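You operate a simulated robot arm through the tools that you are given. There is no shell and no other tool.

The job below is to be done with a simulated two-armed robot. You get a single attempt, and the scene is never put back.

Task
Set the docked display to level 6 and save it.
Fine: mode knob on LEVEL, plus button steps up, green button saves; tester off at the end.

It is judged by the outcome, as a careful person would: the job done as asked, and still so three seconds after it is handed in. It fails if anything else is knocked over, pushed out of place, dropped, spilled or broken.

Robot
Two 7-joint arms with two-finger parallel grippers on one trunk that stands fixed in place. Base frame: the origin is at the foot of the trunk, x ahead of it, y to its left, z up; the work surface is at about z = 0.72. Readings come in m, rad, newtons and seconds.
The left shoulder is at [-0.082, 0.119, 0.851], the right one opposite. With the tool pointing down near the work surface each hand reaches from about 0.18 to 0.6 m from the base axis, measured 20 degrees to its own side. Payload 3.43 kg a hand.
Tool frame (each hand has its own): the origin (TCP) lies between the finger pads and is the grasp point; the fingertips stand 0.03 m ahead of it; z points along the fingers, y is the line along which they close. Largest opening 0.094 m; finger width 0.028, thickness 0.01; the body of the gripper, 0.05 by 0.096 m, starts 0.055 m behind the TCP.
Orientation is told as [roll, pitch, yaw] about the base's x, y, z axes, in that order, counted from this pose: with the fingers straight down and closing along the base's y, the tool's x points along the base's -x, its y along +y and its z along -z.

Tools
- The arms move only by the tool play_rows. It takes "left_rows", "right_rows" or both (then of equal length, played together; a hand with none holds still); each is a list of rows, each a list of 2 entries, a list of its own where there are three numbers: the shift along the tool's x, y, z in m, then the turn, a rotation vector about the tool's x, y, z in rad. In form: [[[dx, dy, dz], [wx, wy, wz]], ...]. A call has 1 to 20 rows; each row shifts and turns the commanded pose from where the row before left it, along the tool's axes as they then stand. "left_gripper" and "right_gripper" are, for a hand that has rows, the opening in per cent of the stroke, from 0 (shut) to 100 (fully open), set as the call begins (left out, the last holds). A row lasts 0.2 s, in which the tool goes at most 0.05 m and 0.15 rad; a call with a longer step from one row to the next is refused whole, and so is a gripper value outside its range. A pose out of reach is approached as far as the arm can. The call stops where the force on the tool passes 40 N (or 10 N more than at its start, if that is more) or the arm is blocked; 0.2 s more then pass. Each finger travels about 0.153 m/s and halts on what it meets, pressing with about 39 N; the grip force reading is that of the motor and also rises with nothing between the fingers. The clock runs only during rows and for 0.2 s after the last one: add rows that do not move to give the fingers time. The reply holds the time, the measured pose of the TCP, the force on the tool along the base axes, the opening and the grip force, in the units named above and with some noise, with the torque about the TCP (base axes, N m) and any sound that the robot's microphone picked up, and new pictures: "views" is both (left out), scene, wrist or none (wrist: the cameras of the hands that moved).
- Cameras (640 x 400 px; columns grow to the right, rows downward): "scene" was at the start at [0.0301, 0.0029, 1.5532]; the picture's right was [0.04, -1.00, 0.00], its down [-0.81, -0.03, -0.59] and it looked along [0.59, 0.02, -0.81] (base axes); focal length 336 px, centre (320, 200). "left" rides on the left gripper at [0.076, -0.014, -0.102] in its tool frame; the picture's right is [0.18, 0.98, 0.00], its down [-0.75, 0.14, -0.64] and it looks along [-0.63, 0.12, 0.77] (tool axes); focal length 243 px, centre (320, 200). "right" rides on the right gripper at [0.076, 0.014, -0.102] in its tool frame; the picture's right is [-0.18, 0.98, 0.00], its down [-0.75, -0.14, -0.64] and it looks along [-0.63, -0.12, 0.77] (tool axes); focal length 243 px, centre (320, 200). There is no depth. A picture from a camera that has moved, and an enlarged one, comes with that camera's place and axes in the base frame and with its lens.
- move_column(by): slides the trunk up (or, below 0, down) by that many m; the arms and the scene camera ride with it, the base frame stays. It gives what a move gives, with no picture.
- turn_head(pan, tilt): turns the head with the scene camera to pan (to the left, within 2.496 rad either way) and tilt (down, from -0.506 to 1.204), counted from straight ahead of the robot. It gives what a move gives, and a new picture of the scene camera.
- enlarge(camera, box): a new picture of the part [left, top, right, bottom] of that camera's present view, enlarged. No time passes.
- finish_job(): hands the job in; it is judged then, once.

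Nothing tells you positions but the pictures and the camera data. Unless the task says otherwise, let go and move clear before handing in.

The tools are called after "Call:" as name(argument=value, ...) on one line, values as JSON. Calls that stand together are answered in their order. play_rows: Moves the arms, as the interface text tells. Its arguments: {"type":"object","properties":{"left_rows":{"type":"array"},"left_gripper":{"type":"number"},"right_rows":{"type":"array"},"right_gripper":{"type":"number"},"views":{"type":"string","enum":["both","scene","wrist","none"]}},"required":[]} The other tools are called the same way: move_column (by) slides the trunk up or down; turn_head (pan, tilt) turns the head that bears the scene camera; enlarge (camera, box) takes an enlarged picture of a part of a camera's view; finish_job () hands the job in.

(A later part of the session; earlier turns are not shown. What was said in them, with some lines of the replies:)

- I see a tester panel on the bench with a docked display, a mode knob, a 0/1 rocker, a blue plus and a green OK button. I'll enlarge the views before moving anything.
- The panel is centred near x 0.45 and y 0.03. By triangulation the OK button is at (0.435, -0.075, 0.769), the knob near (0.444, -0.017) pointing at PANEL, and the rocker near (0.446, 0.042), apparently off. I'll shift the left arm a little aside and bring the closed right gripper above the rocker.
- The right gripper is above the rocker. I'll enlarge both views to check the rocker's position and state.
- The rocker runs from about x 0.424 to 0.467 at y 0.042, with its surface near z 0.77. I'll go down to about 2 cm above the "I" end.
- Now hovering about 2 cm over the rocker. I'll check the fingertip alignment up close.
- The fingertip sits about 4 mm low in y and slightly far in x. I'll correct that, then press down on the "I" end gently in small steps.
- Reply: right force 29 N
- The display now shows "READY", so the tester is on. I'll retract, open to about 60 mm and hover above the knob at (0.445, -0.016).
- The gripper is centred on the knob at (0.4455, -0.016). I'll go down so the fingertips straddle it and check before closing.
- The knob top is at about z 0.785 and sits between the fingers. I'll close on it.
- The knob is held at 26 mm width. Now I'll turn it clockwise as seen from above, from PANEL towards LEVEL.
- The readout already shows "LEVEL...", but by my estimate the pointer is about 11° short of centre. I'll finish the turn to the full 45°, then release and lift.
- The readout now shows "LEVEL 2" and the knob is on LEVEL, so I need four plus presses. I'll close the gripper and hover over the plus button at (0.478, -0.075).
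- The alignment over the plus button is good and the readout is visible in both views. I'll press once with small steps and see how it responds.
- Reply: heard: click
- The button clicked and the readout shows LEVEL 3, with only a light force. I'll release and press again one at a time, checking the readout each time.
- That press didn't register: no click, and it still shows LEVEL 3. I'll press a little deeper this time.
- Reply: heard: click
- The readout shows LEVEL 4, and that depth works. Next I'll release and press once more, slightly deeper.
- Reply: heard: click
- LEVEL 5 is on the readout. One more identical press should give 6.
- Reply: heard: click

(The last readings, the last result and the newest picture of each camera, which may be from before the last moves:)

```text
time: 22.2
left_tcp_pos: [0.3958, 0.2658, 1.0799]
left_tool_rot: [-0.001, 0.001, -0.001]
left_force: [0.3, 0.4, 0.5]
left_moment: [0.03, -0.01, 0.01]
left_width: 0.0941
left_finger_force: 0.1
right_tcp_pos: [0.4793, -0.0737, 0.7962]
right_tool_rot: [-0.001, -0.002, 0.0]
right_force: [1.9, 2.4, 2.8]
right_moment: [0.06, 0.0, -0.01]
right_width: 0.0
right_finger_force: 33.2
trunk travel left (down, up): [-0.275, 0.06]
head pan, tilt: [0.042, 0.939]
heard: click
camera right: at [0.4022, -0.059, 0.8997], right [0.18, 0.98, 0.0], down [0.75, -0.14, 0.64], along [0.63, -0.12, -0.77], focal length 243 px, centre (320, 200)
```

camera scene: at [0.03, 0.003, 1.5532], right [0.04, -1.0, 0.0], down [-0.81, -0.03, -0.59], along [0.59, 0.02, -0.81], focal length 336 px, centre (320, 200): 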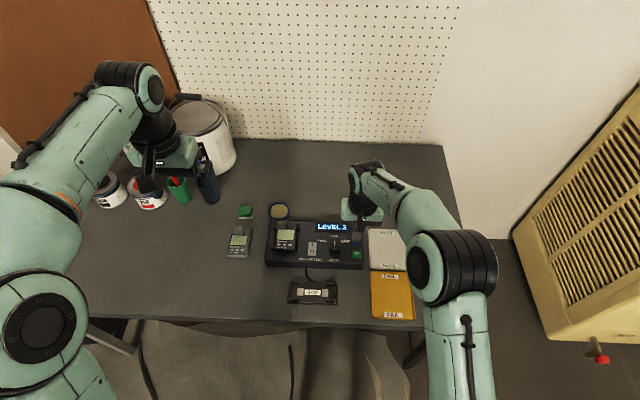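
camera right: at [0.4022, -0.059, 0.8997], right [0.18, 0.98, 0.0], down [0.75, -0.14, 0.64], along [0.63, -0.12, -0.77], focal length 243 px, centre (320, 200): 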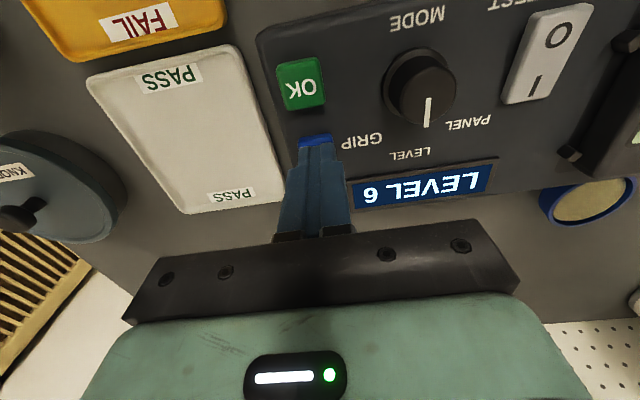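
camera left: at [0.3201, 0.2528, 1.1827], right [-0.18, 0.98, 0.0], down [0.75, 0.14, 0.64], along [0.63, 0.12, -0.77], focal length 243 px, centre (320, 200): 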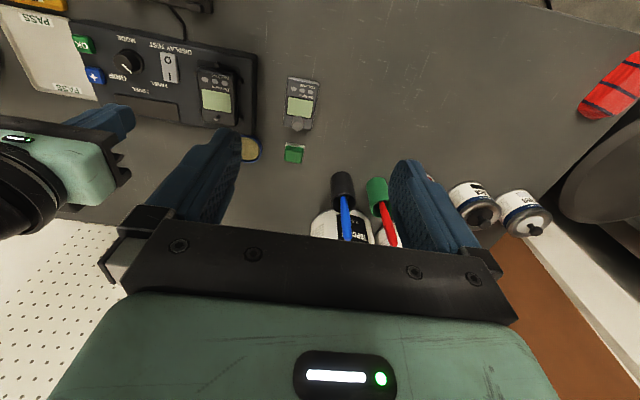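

LEVEL 6 is set. I'll lift, move to hover over the green OK button at (0.435, -0.0755) and check the alignment.

Call:
play_rows(right_rows=[[[0, 0, -0.02], [0, 0, 0]], [[0, 0, -0.01], [0, 0, 0]], [[0.0215, -0.001, 0], [0, 0, 0]], [[0.0215, 0, 0], [0, 0, 0]], [[0, 0, 0.01], [0, 0, 0]], [[0, 0, 0], [0, 0, 0]]], views="wrist")

Call:
enlarge(camera="right", box=[200, 60, 440, 210])

Call:
enlarge(camera="scene", box=[260, 200, 372, 270])

```text
time: 23.6
left_tcp_pos: [0.3961, 0.2665, 1.0816]
left_tool_rot: [0.001, 0.0, -0.001]
left_force: [-0.3, 0.5, 0.1]
left_moment: [0.02, 0.02, 0.0]
left_width: 0.0941
left_finger_force: 0.0
right_tcp_pos: [0.4359, -0.0753, 0.8157]
right_tool_rot: [0.0, 0.001, -0.001]
right_force: [0.1, 0.5, 0.8]
right_moment: [-0.03, 0.05, -0.01]
right_width: 0.0
right_finger_force: 32.9
trunk travel left (down, up): [-0.275, 0.06]
head pan, tilt: [0.042, 0.939]
camera right: at [0.3589, -0.0606, 0.9191], right [0.18, 0.98, 0.0], down [0.75, -0.14, 0.64], along [0.63, -0.12, -0.77], focal length 243 px, centre (320, 200)
```

right: 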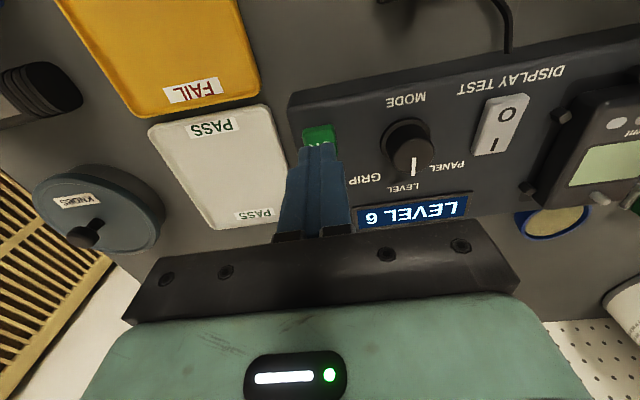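

```text
2.67 times, centred on (320, 135) of right
camera zoom: at [0.3589, -0.0606, 0.9191], right [0.18, 0.98, 0.0], down [0.75, -0.14, 0.64], along [0.63, -0.12, -0.77], focal length 647 px, centre (320, 373)
```

zoom: 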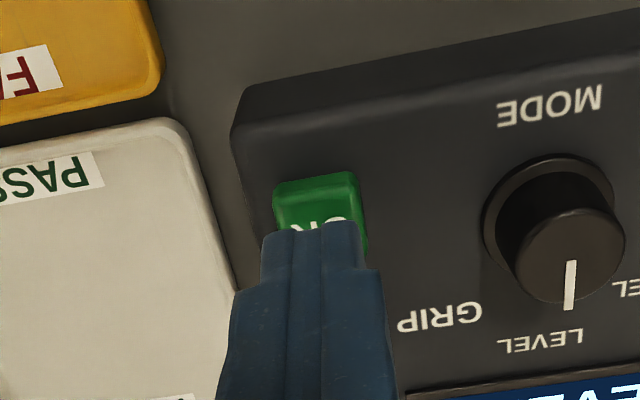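

```text
5.71 times, centred on (316, 235) of scene
camera zoom: at [0.0298, 0.0029, 1.5532], right [0.04, -1.0, 0.0], down [-0.81, -0.03, -0.59], along [0.59, 0.02, -0.81], focal length 1920 px, centre (343, 0)
```

zoom: 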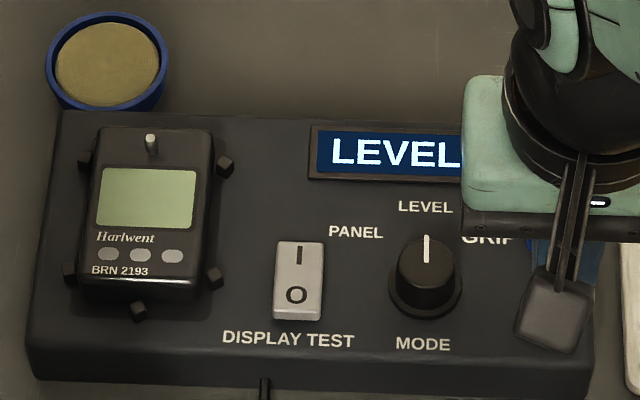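

The fingertip is over OK and the panel hasn't moved. I'll press down about 2 cm in small final steps.

Call:
play_rows(right_rows=[[[0, 0, 0.012], [0, 0, 0]], [[0, 0, 0.004], [0, 0, 0]], [[0, 0, 0.002], [0, 0, 0]], [[0, 0, 0.002], [0, 0, 0]], [[0, 0, 0], [0, 0, 0]]], views="wrist")

Call:
enlarge(camera="right", box=[340, 160, 500, 260])

```text
time: 24.8
left_tcp_pos: [0.3955, 0.2668, 1.0808]
left_tool_rot: [-0.001, -0.002, -0.001]
left_force: [0.5, -1.0, 0.2]
left_moment: [-0.01, -0.01, 0.01]
left_width: 0.0937
left_finger_force: 0.0
right_tcp_pos: [0.4357, -0.0755, 0.798]
right_tool_rot: [-0.001, -0.003, -0.001]
right_force: [0.4, 1.4, 2.9]
right_moment: [0.02, 0.01, -0.03]
right_width: 0.0
right_finger_force: 33.3
trunk travel left (down, up): [-0.275, 0.06]
head pan, tilt: [0.042, 0.939]
heard: click
camera right: at [0.3591, -0.0604, 0.9], right [0.18, 0.98, 0.0], down [0.75, -0.14, 0.64], along [0.63, -0.12, -0.77], focal length 243 px, centre (320, 200)
```

right: 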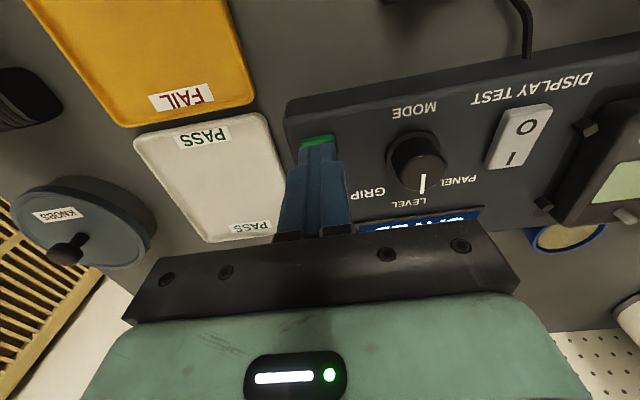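

```text
4.00 times, centred on (420, 210) of right
camera zoom: at [0.3591, -0.0604, 0.9], right [0.18, 0.98, 0.0], down [0.75, -0.14, 0.64], along [0.63, -0.12, -0.77], focal length 970 px, centre (-80, 160)
```

zoom: 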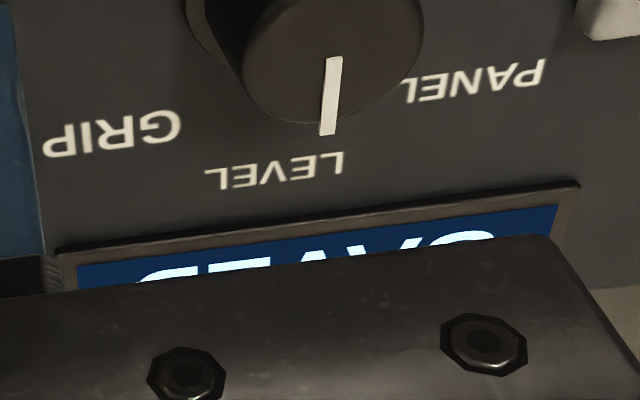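

A click came and the readout changed to what looks like "SAVED". I'll lift and move over the "O" end of the rocker, then read the display.

Call:
play_rows(right_rows=[[[0, 0, -0.02], [0, 0, 0]], [[0, 0, -0.03], [0, 0, 0]], [[0.0015, 0.03, 0], [0, 0, 0]], [[0.0015, 0.03, 0], [0, 0, 0]], [[0.0015, 0.03, 0], [0, 0, 0]], [[0.0007, 0.0275, 0], [0, 0, 0]], [[0, 0, 0.02], [0, 0, 0]], [[0, 0, 0], [0, 0, 0]]], views="wrist")

Call:
enlarge(camera="right", box=[200, 60, 440, 210])

Call:
enlarge(camera="scene", box=[260, 200, 372, 270])

```text
time: 26.6
left_tcp_pos: [0.3946, 0.2664, 1.0805]
left_tool_rot: [0.001, 0.001, 0.0]
left_force: [0.1, -0.3, 0.0]
left_moment: [0.01, 0.0, 0.0]
left_width: 0.094
left_finger_force: 0.0
right_tcp_pos: [0.4311, 0.0428, 0.8258]
right_tool_rot: [0.0, -0.001, -0.002]
right_force: [1.0, 0.6, -0.5]
right_moment: [-0.01, -0.02, 0.0]
right_width: 0.0001
right_finger_force: 33.0
trunk travel left (down, up): [-0.275, 0.06]
head pan, tilt: [0.042, 0.939]
camera right: at [0.354, 0.0569, 0.9291], right [0.18, 0.98, 0.0], down [0.75, -0.14, 0.64], along [0.63, -0.12, -0.77], focal length 243 px, centre (320, 200)
```

right: 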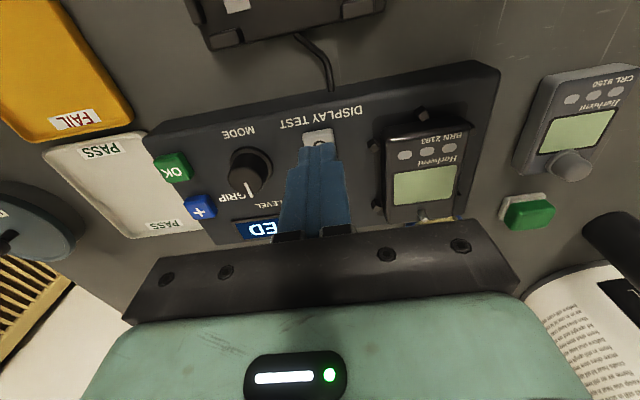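

```text
2.67 times, centred on (320, 135) of right
camera zoom: at [0.354, 0.0569, 0.9291], right [0.18, 0.98, 0.0], down [0.75, -0.14, 0.64], along [0.63, -0.12, -0.77], focal length 647 px, centre (320, 373)
```

zoom: 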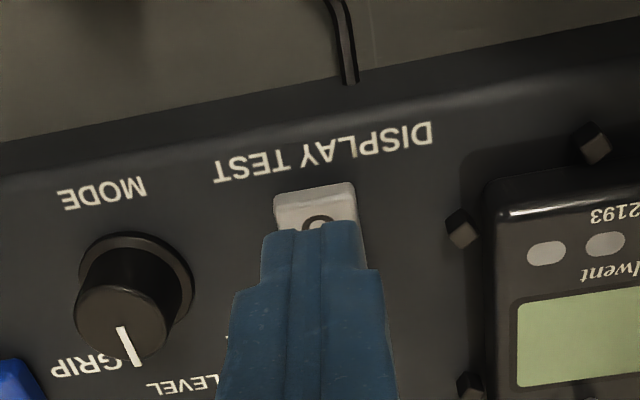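

```text
5.71 times, centred on (316, 235) of scene
camera zoom: at [0.0298, 0.0031, 1.5532], right [0.04, -1.0, 0.0], down [-0.81, -0.03, -0.59], along [0.59, 0.02, -0.81], focal length 1920 px, centre (343, 0)
```

zoom: 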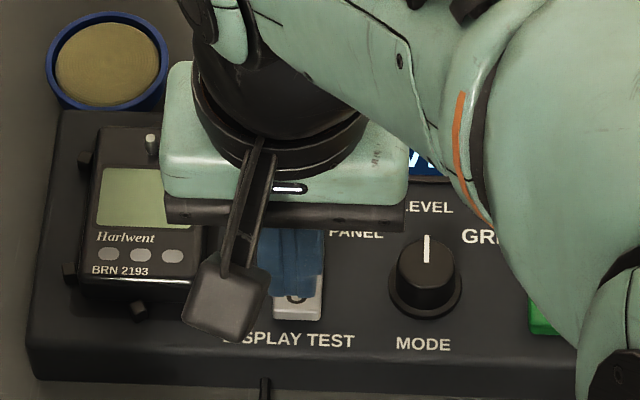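

The readout shows "...ED", so the level is saved. The fingertip is over the "O" end, so I'll press it gently in small steps to turn the tester off.

Call:
play_rows(right_rows=[[[0.001, 0, 0.012], [0, 0, 0]], [[0, 0, 0.006], [0, 0, 0]], [[0, 0, 0.002], [0, 0, 0]], [[0, 0, 0.002], [0, 0, 0]], [[0, 0, 0.002], [0, 0, 0]], [[0, 0, 0.002], [0, 0, 0]], [[0, 0, 0.002], [0, 0, 0]]], views="wrist")

```text
time: 28.2
left_tcp_pos: [0.3959, 0.2653, 1.0802]
left_tool_rot: [0.001, -0.002, 0.0]
left_force: [-0.8, -0.2, -0.1]
left_moment: [0.02, -0.04, 0.0]
left_width: 0.0943
left_finger_force: 0.0
right_tcp_pos: [0.4291, 0.0419, 0.8004]
right_tool_rot: [0.002, -0.003, 0.002]
right_force: [-2.0, -1.8, 9.6]
right_moment: [-0.07, -0.08, 0.0]
right_width: 0.0
right_finger_force: 33.6
trunk travel left (down, up): [-0.275, 0.06]
head pan, tilt: [0.042, 0.939]
camera right: at [0.3529, 0.0559, 0.9025], right [0.18, 0.98, 0.0], down [0.75, -0.14, 0.64], along [0.63, -0.12, -0.76], focal length 243 px, centre (320, 200)
```

right: 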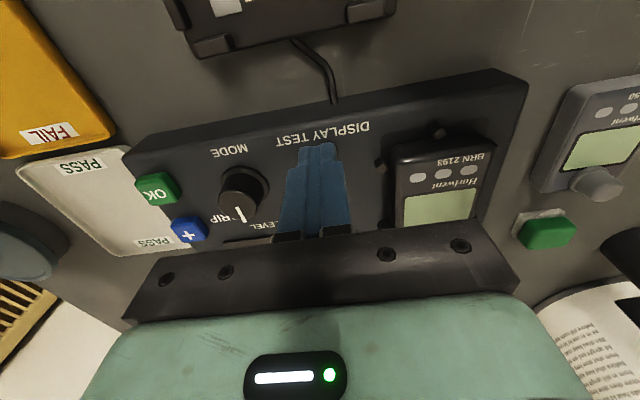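

The readout edge looks dark now. I'll lift clear and check that the tester is off and everything is in place.

Call:
play_rows(right_rows=[[[0, 0, -0.02], [0, 0, 0]], [[0, 0, -0.04], [0, 0, 0]], [[0, -0.03, -0.04], [0, 0, 0]], [[0.02, -0.03, -0.03], [0, 0, 0]], [[0.02, -0.04, -0.02], [0, 0, 0]], [[0.02, -0.04, -0.02], [0, 0, 0]], [[0.02, -0.04, 0], [0, 0, 0]], [[0, 0, 0], [0, 0, 0]]], views="both")

Call:
enlarge(camera="scene", box=[260, 200, 372, 270])

Call:
enlarge(camera="right", box=[280, 20, 600, 220])

```text
time: 30.0
left_tcp_pos: [0.3954, 0.267, 1.0804]
left_tool_rot: [-0.001, 0.001, 0.0]
left_force: [-0.2, 0.6, -0.5]
left_moment: [0.0, 0.01, 0.01]
left_width: 0.094
left_finger_force: 0.0
right_tcp_pos: [0.3502, -0.1377, 0.9689]
right_tool_rot: [-0.001, 0.0, -0.001]
right_force: [0.1, 0.3, -0.9]
right_moment: [0.0, -0.02, -0.01]
right_width: 0.0
right_finger_force: 33.1
trunk travel left (down, up): [-0.275, 0.06]
head pan, tilt: [0.042, 0.939]
camera scene: at [0.0304, 0.0036, 1.5532], right [0.04, -1.0, 0.0], down [-0.81, -0.03, -0.59], along [0.59, 0.02, -0.81], focal length 336 px, centre (320, 200)
camera right: at [0.2726, -0.1233, 1.0719], right [0.18, 0.98, 0.0], down [0.75, -0.14, 0.64], along [0.63, -0.12, -0.77], focal length 243 px, centre (320, 200)
```

scene: 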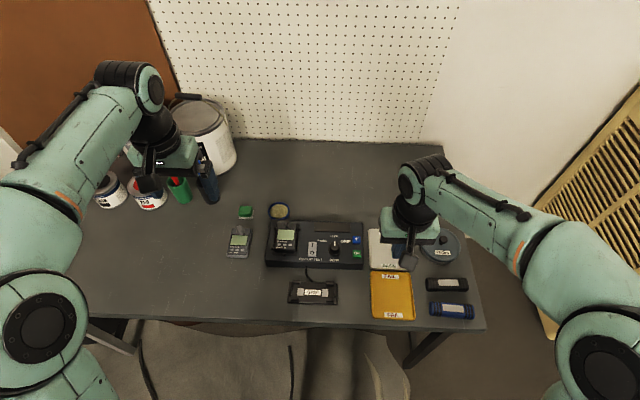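
right: 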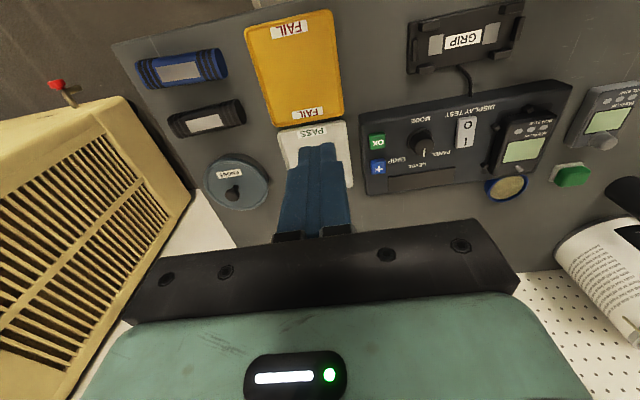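

```text
5.71 times, centred on (316, 235) of scene
camera zoom: at [0.0304, 0.0036, 1.5532], right [0.04, -1.0, 0.0], down [-0.81, -0.03, -0.59], along [0.59, 0.02, -0.81], focal length 1920 px, centre (343, 0)
```

zoom: 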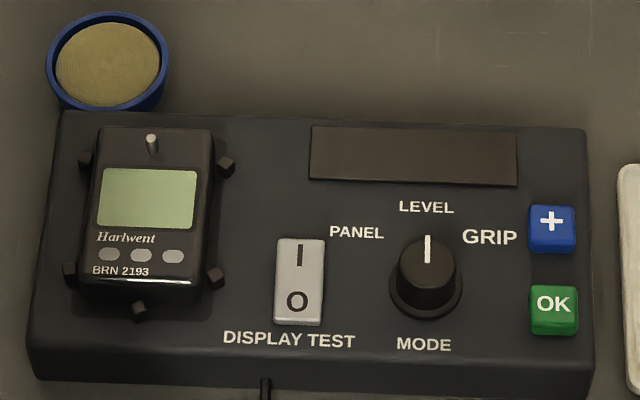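

```text
2.00 times, centred on (440, 120) of right
camera zoom: at [0.2726, -0.1233, 1.0719], right [0.18, 0.98, 0.0], down [0.75, -0.14, 0.64], along [0.63, -0.12, -0.77], focal length 485 px, centre (80, 360)
```

zoom: 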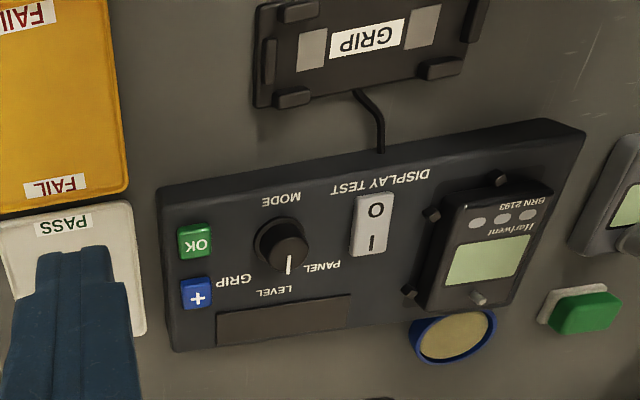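

The readout is dark, the knob points to LEVEL, level 6 was saved, and the panel, docked display and nearby objects are where they started. The right arm is clear, so I'm handing in.

Call:
finish_job()

```text
The job is handed in.
```

The docked display is set to level 6 and saved, and the tester is off. I've handed the job in.

- **Level:** With the mode knob on LEVEL, the readout started at LEVEL 2. Four registered presses of the plus button brought it to LEVEL 6. One extra press in between was too shallow and didn't count.
- **Save:** Pressing the green OK button gave a click, and the readout changed. The arm was partly in the way, so I only saw parts of the word, which fit "SAVED". I didn't turn the tester back on to check the stored level.
- **End state:** The readout is dark and the knob is still on LEVEL. In the last pictures nothing on the bench had moved, and both arms are clear.
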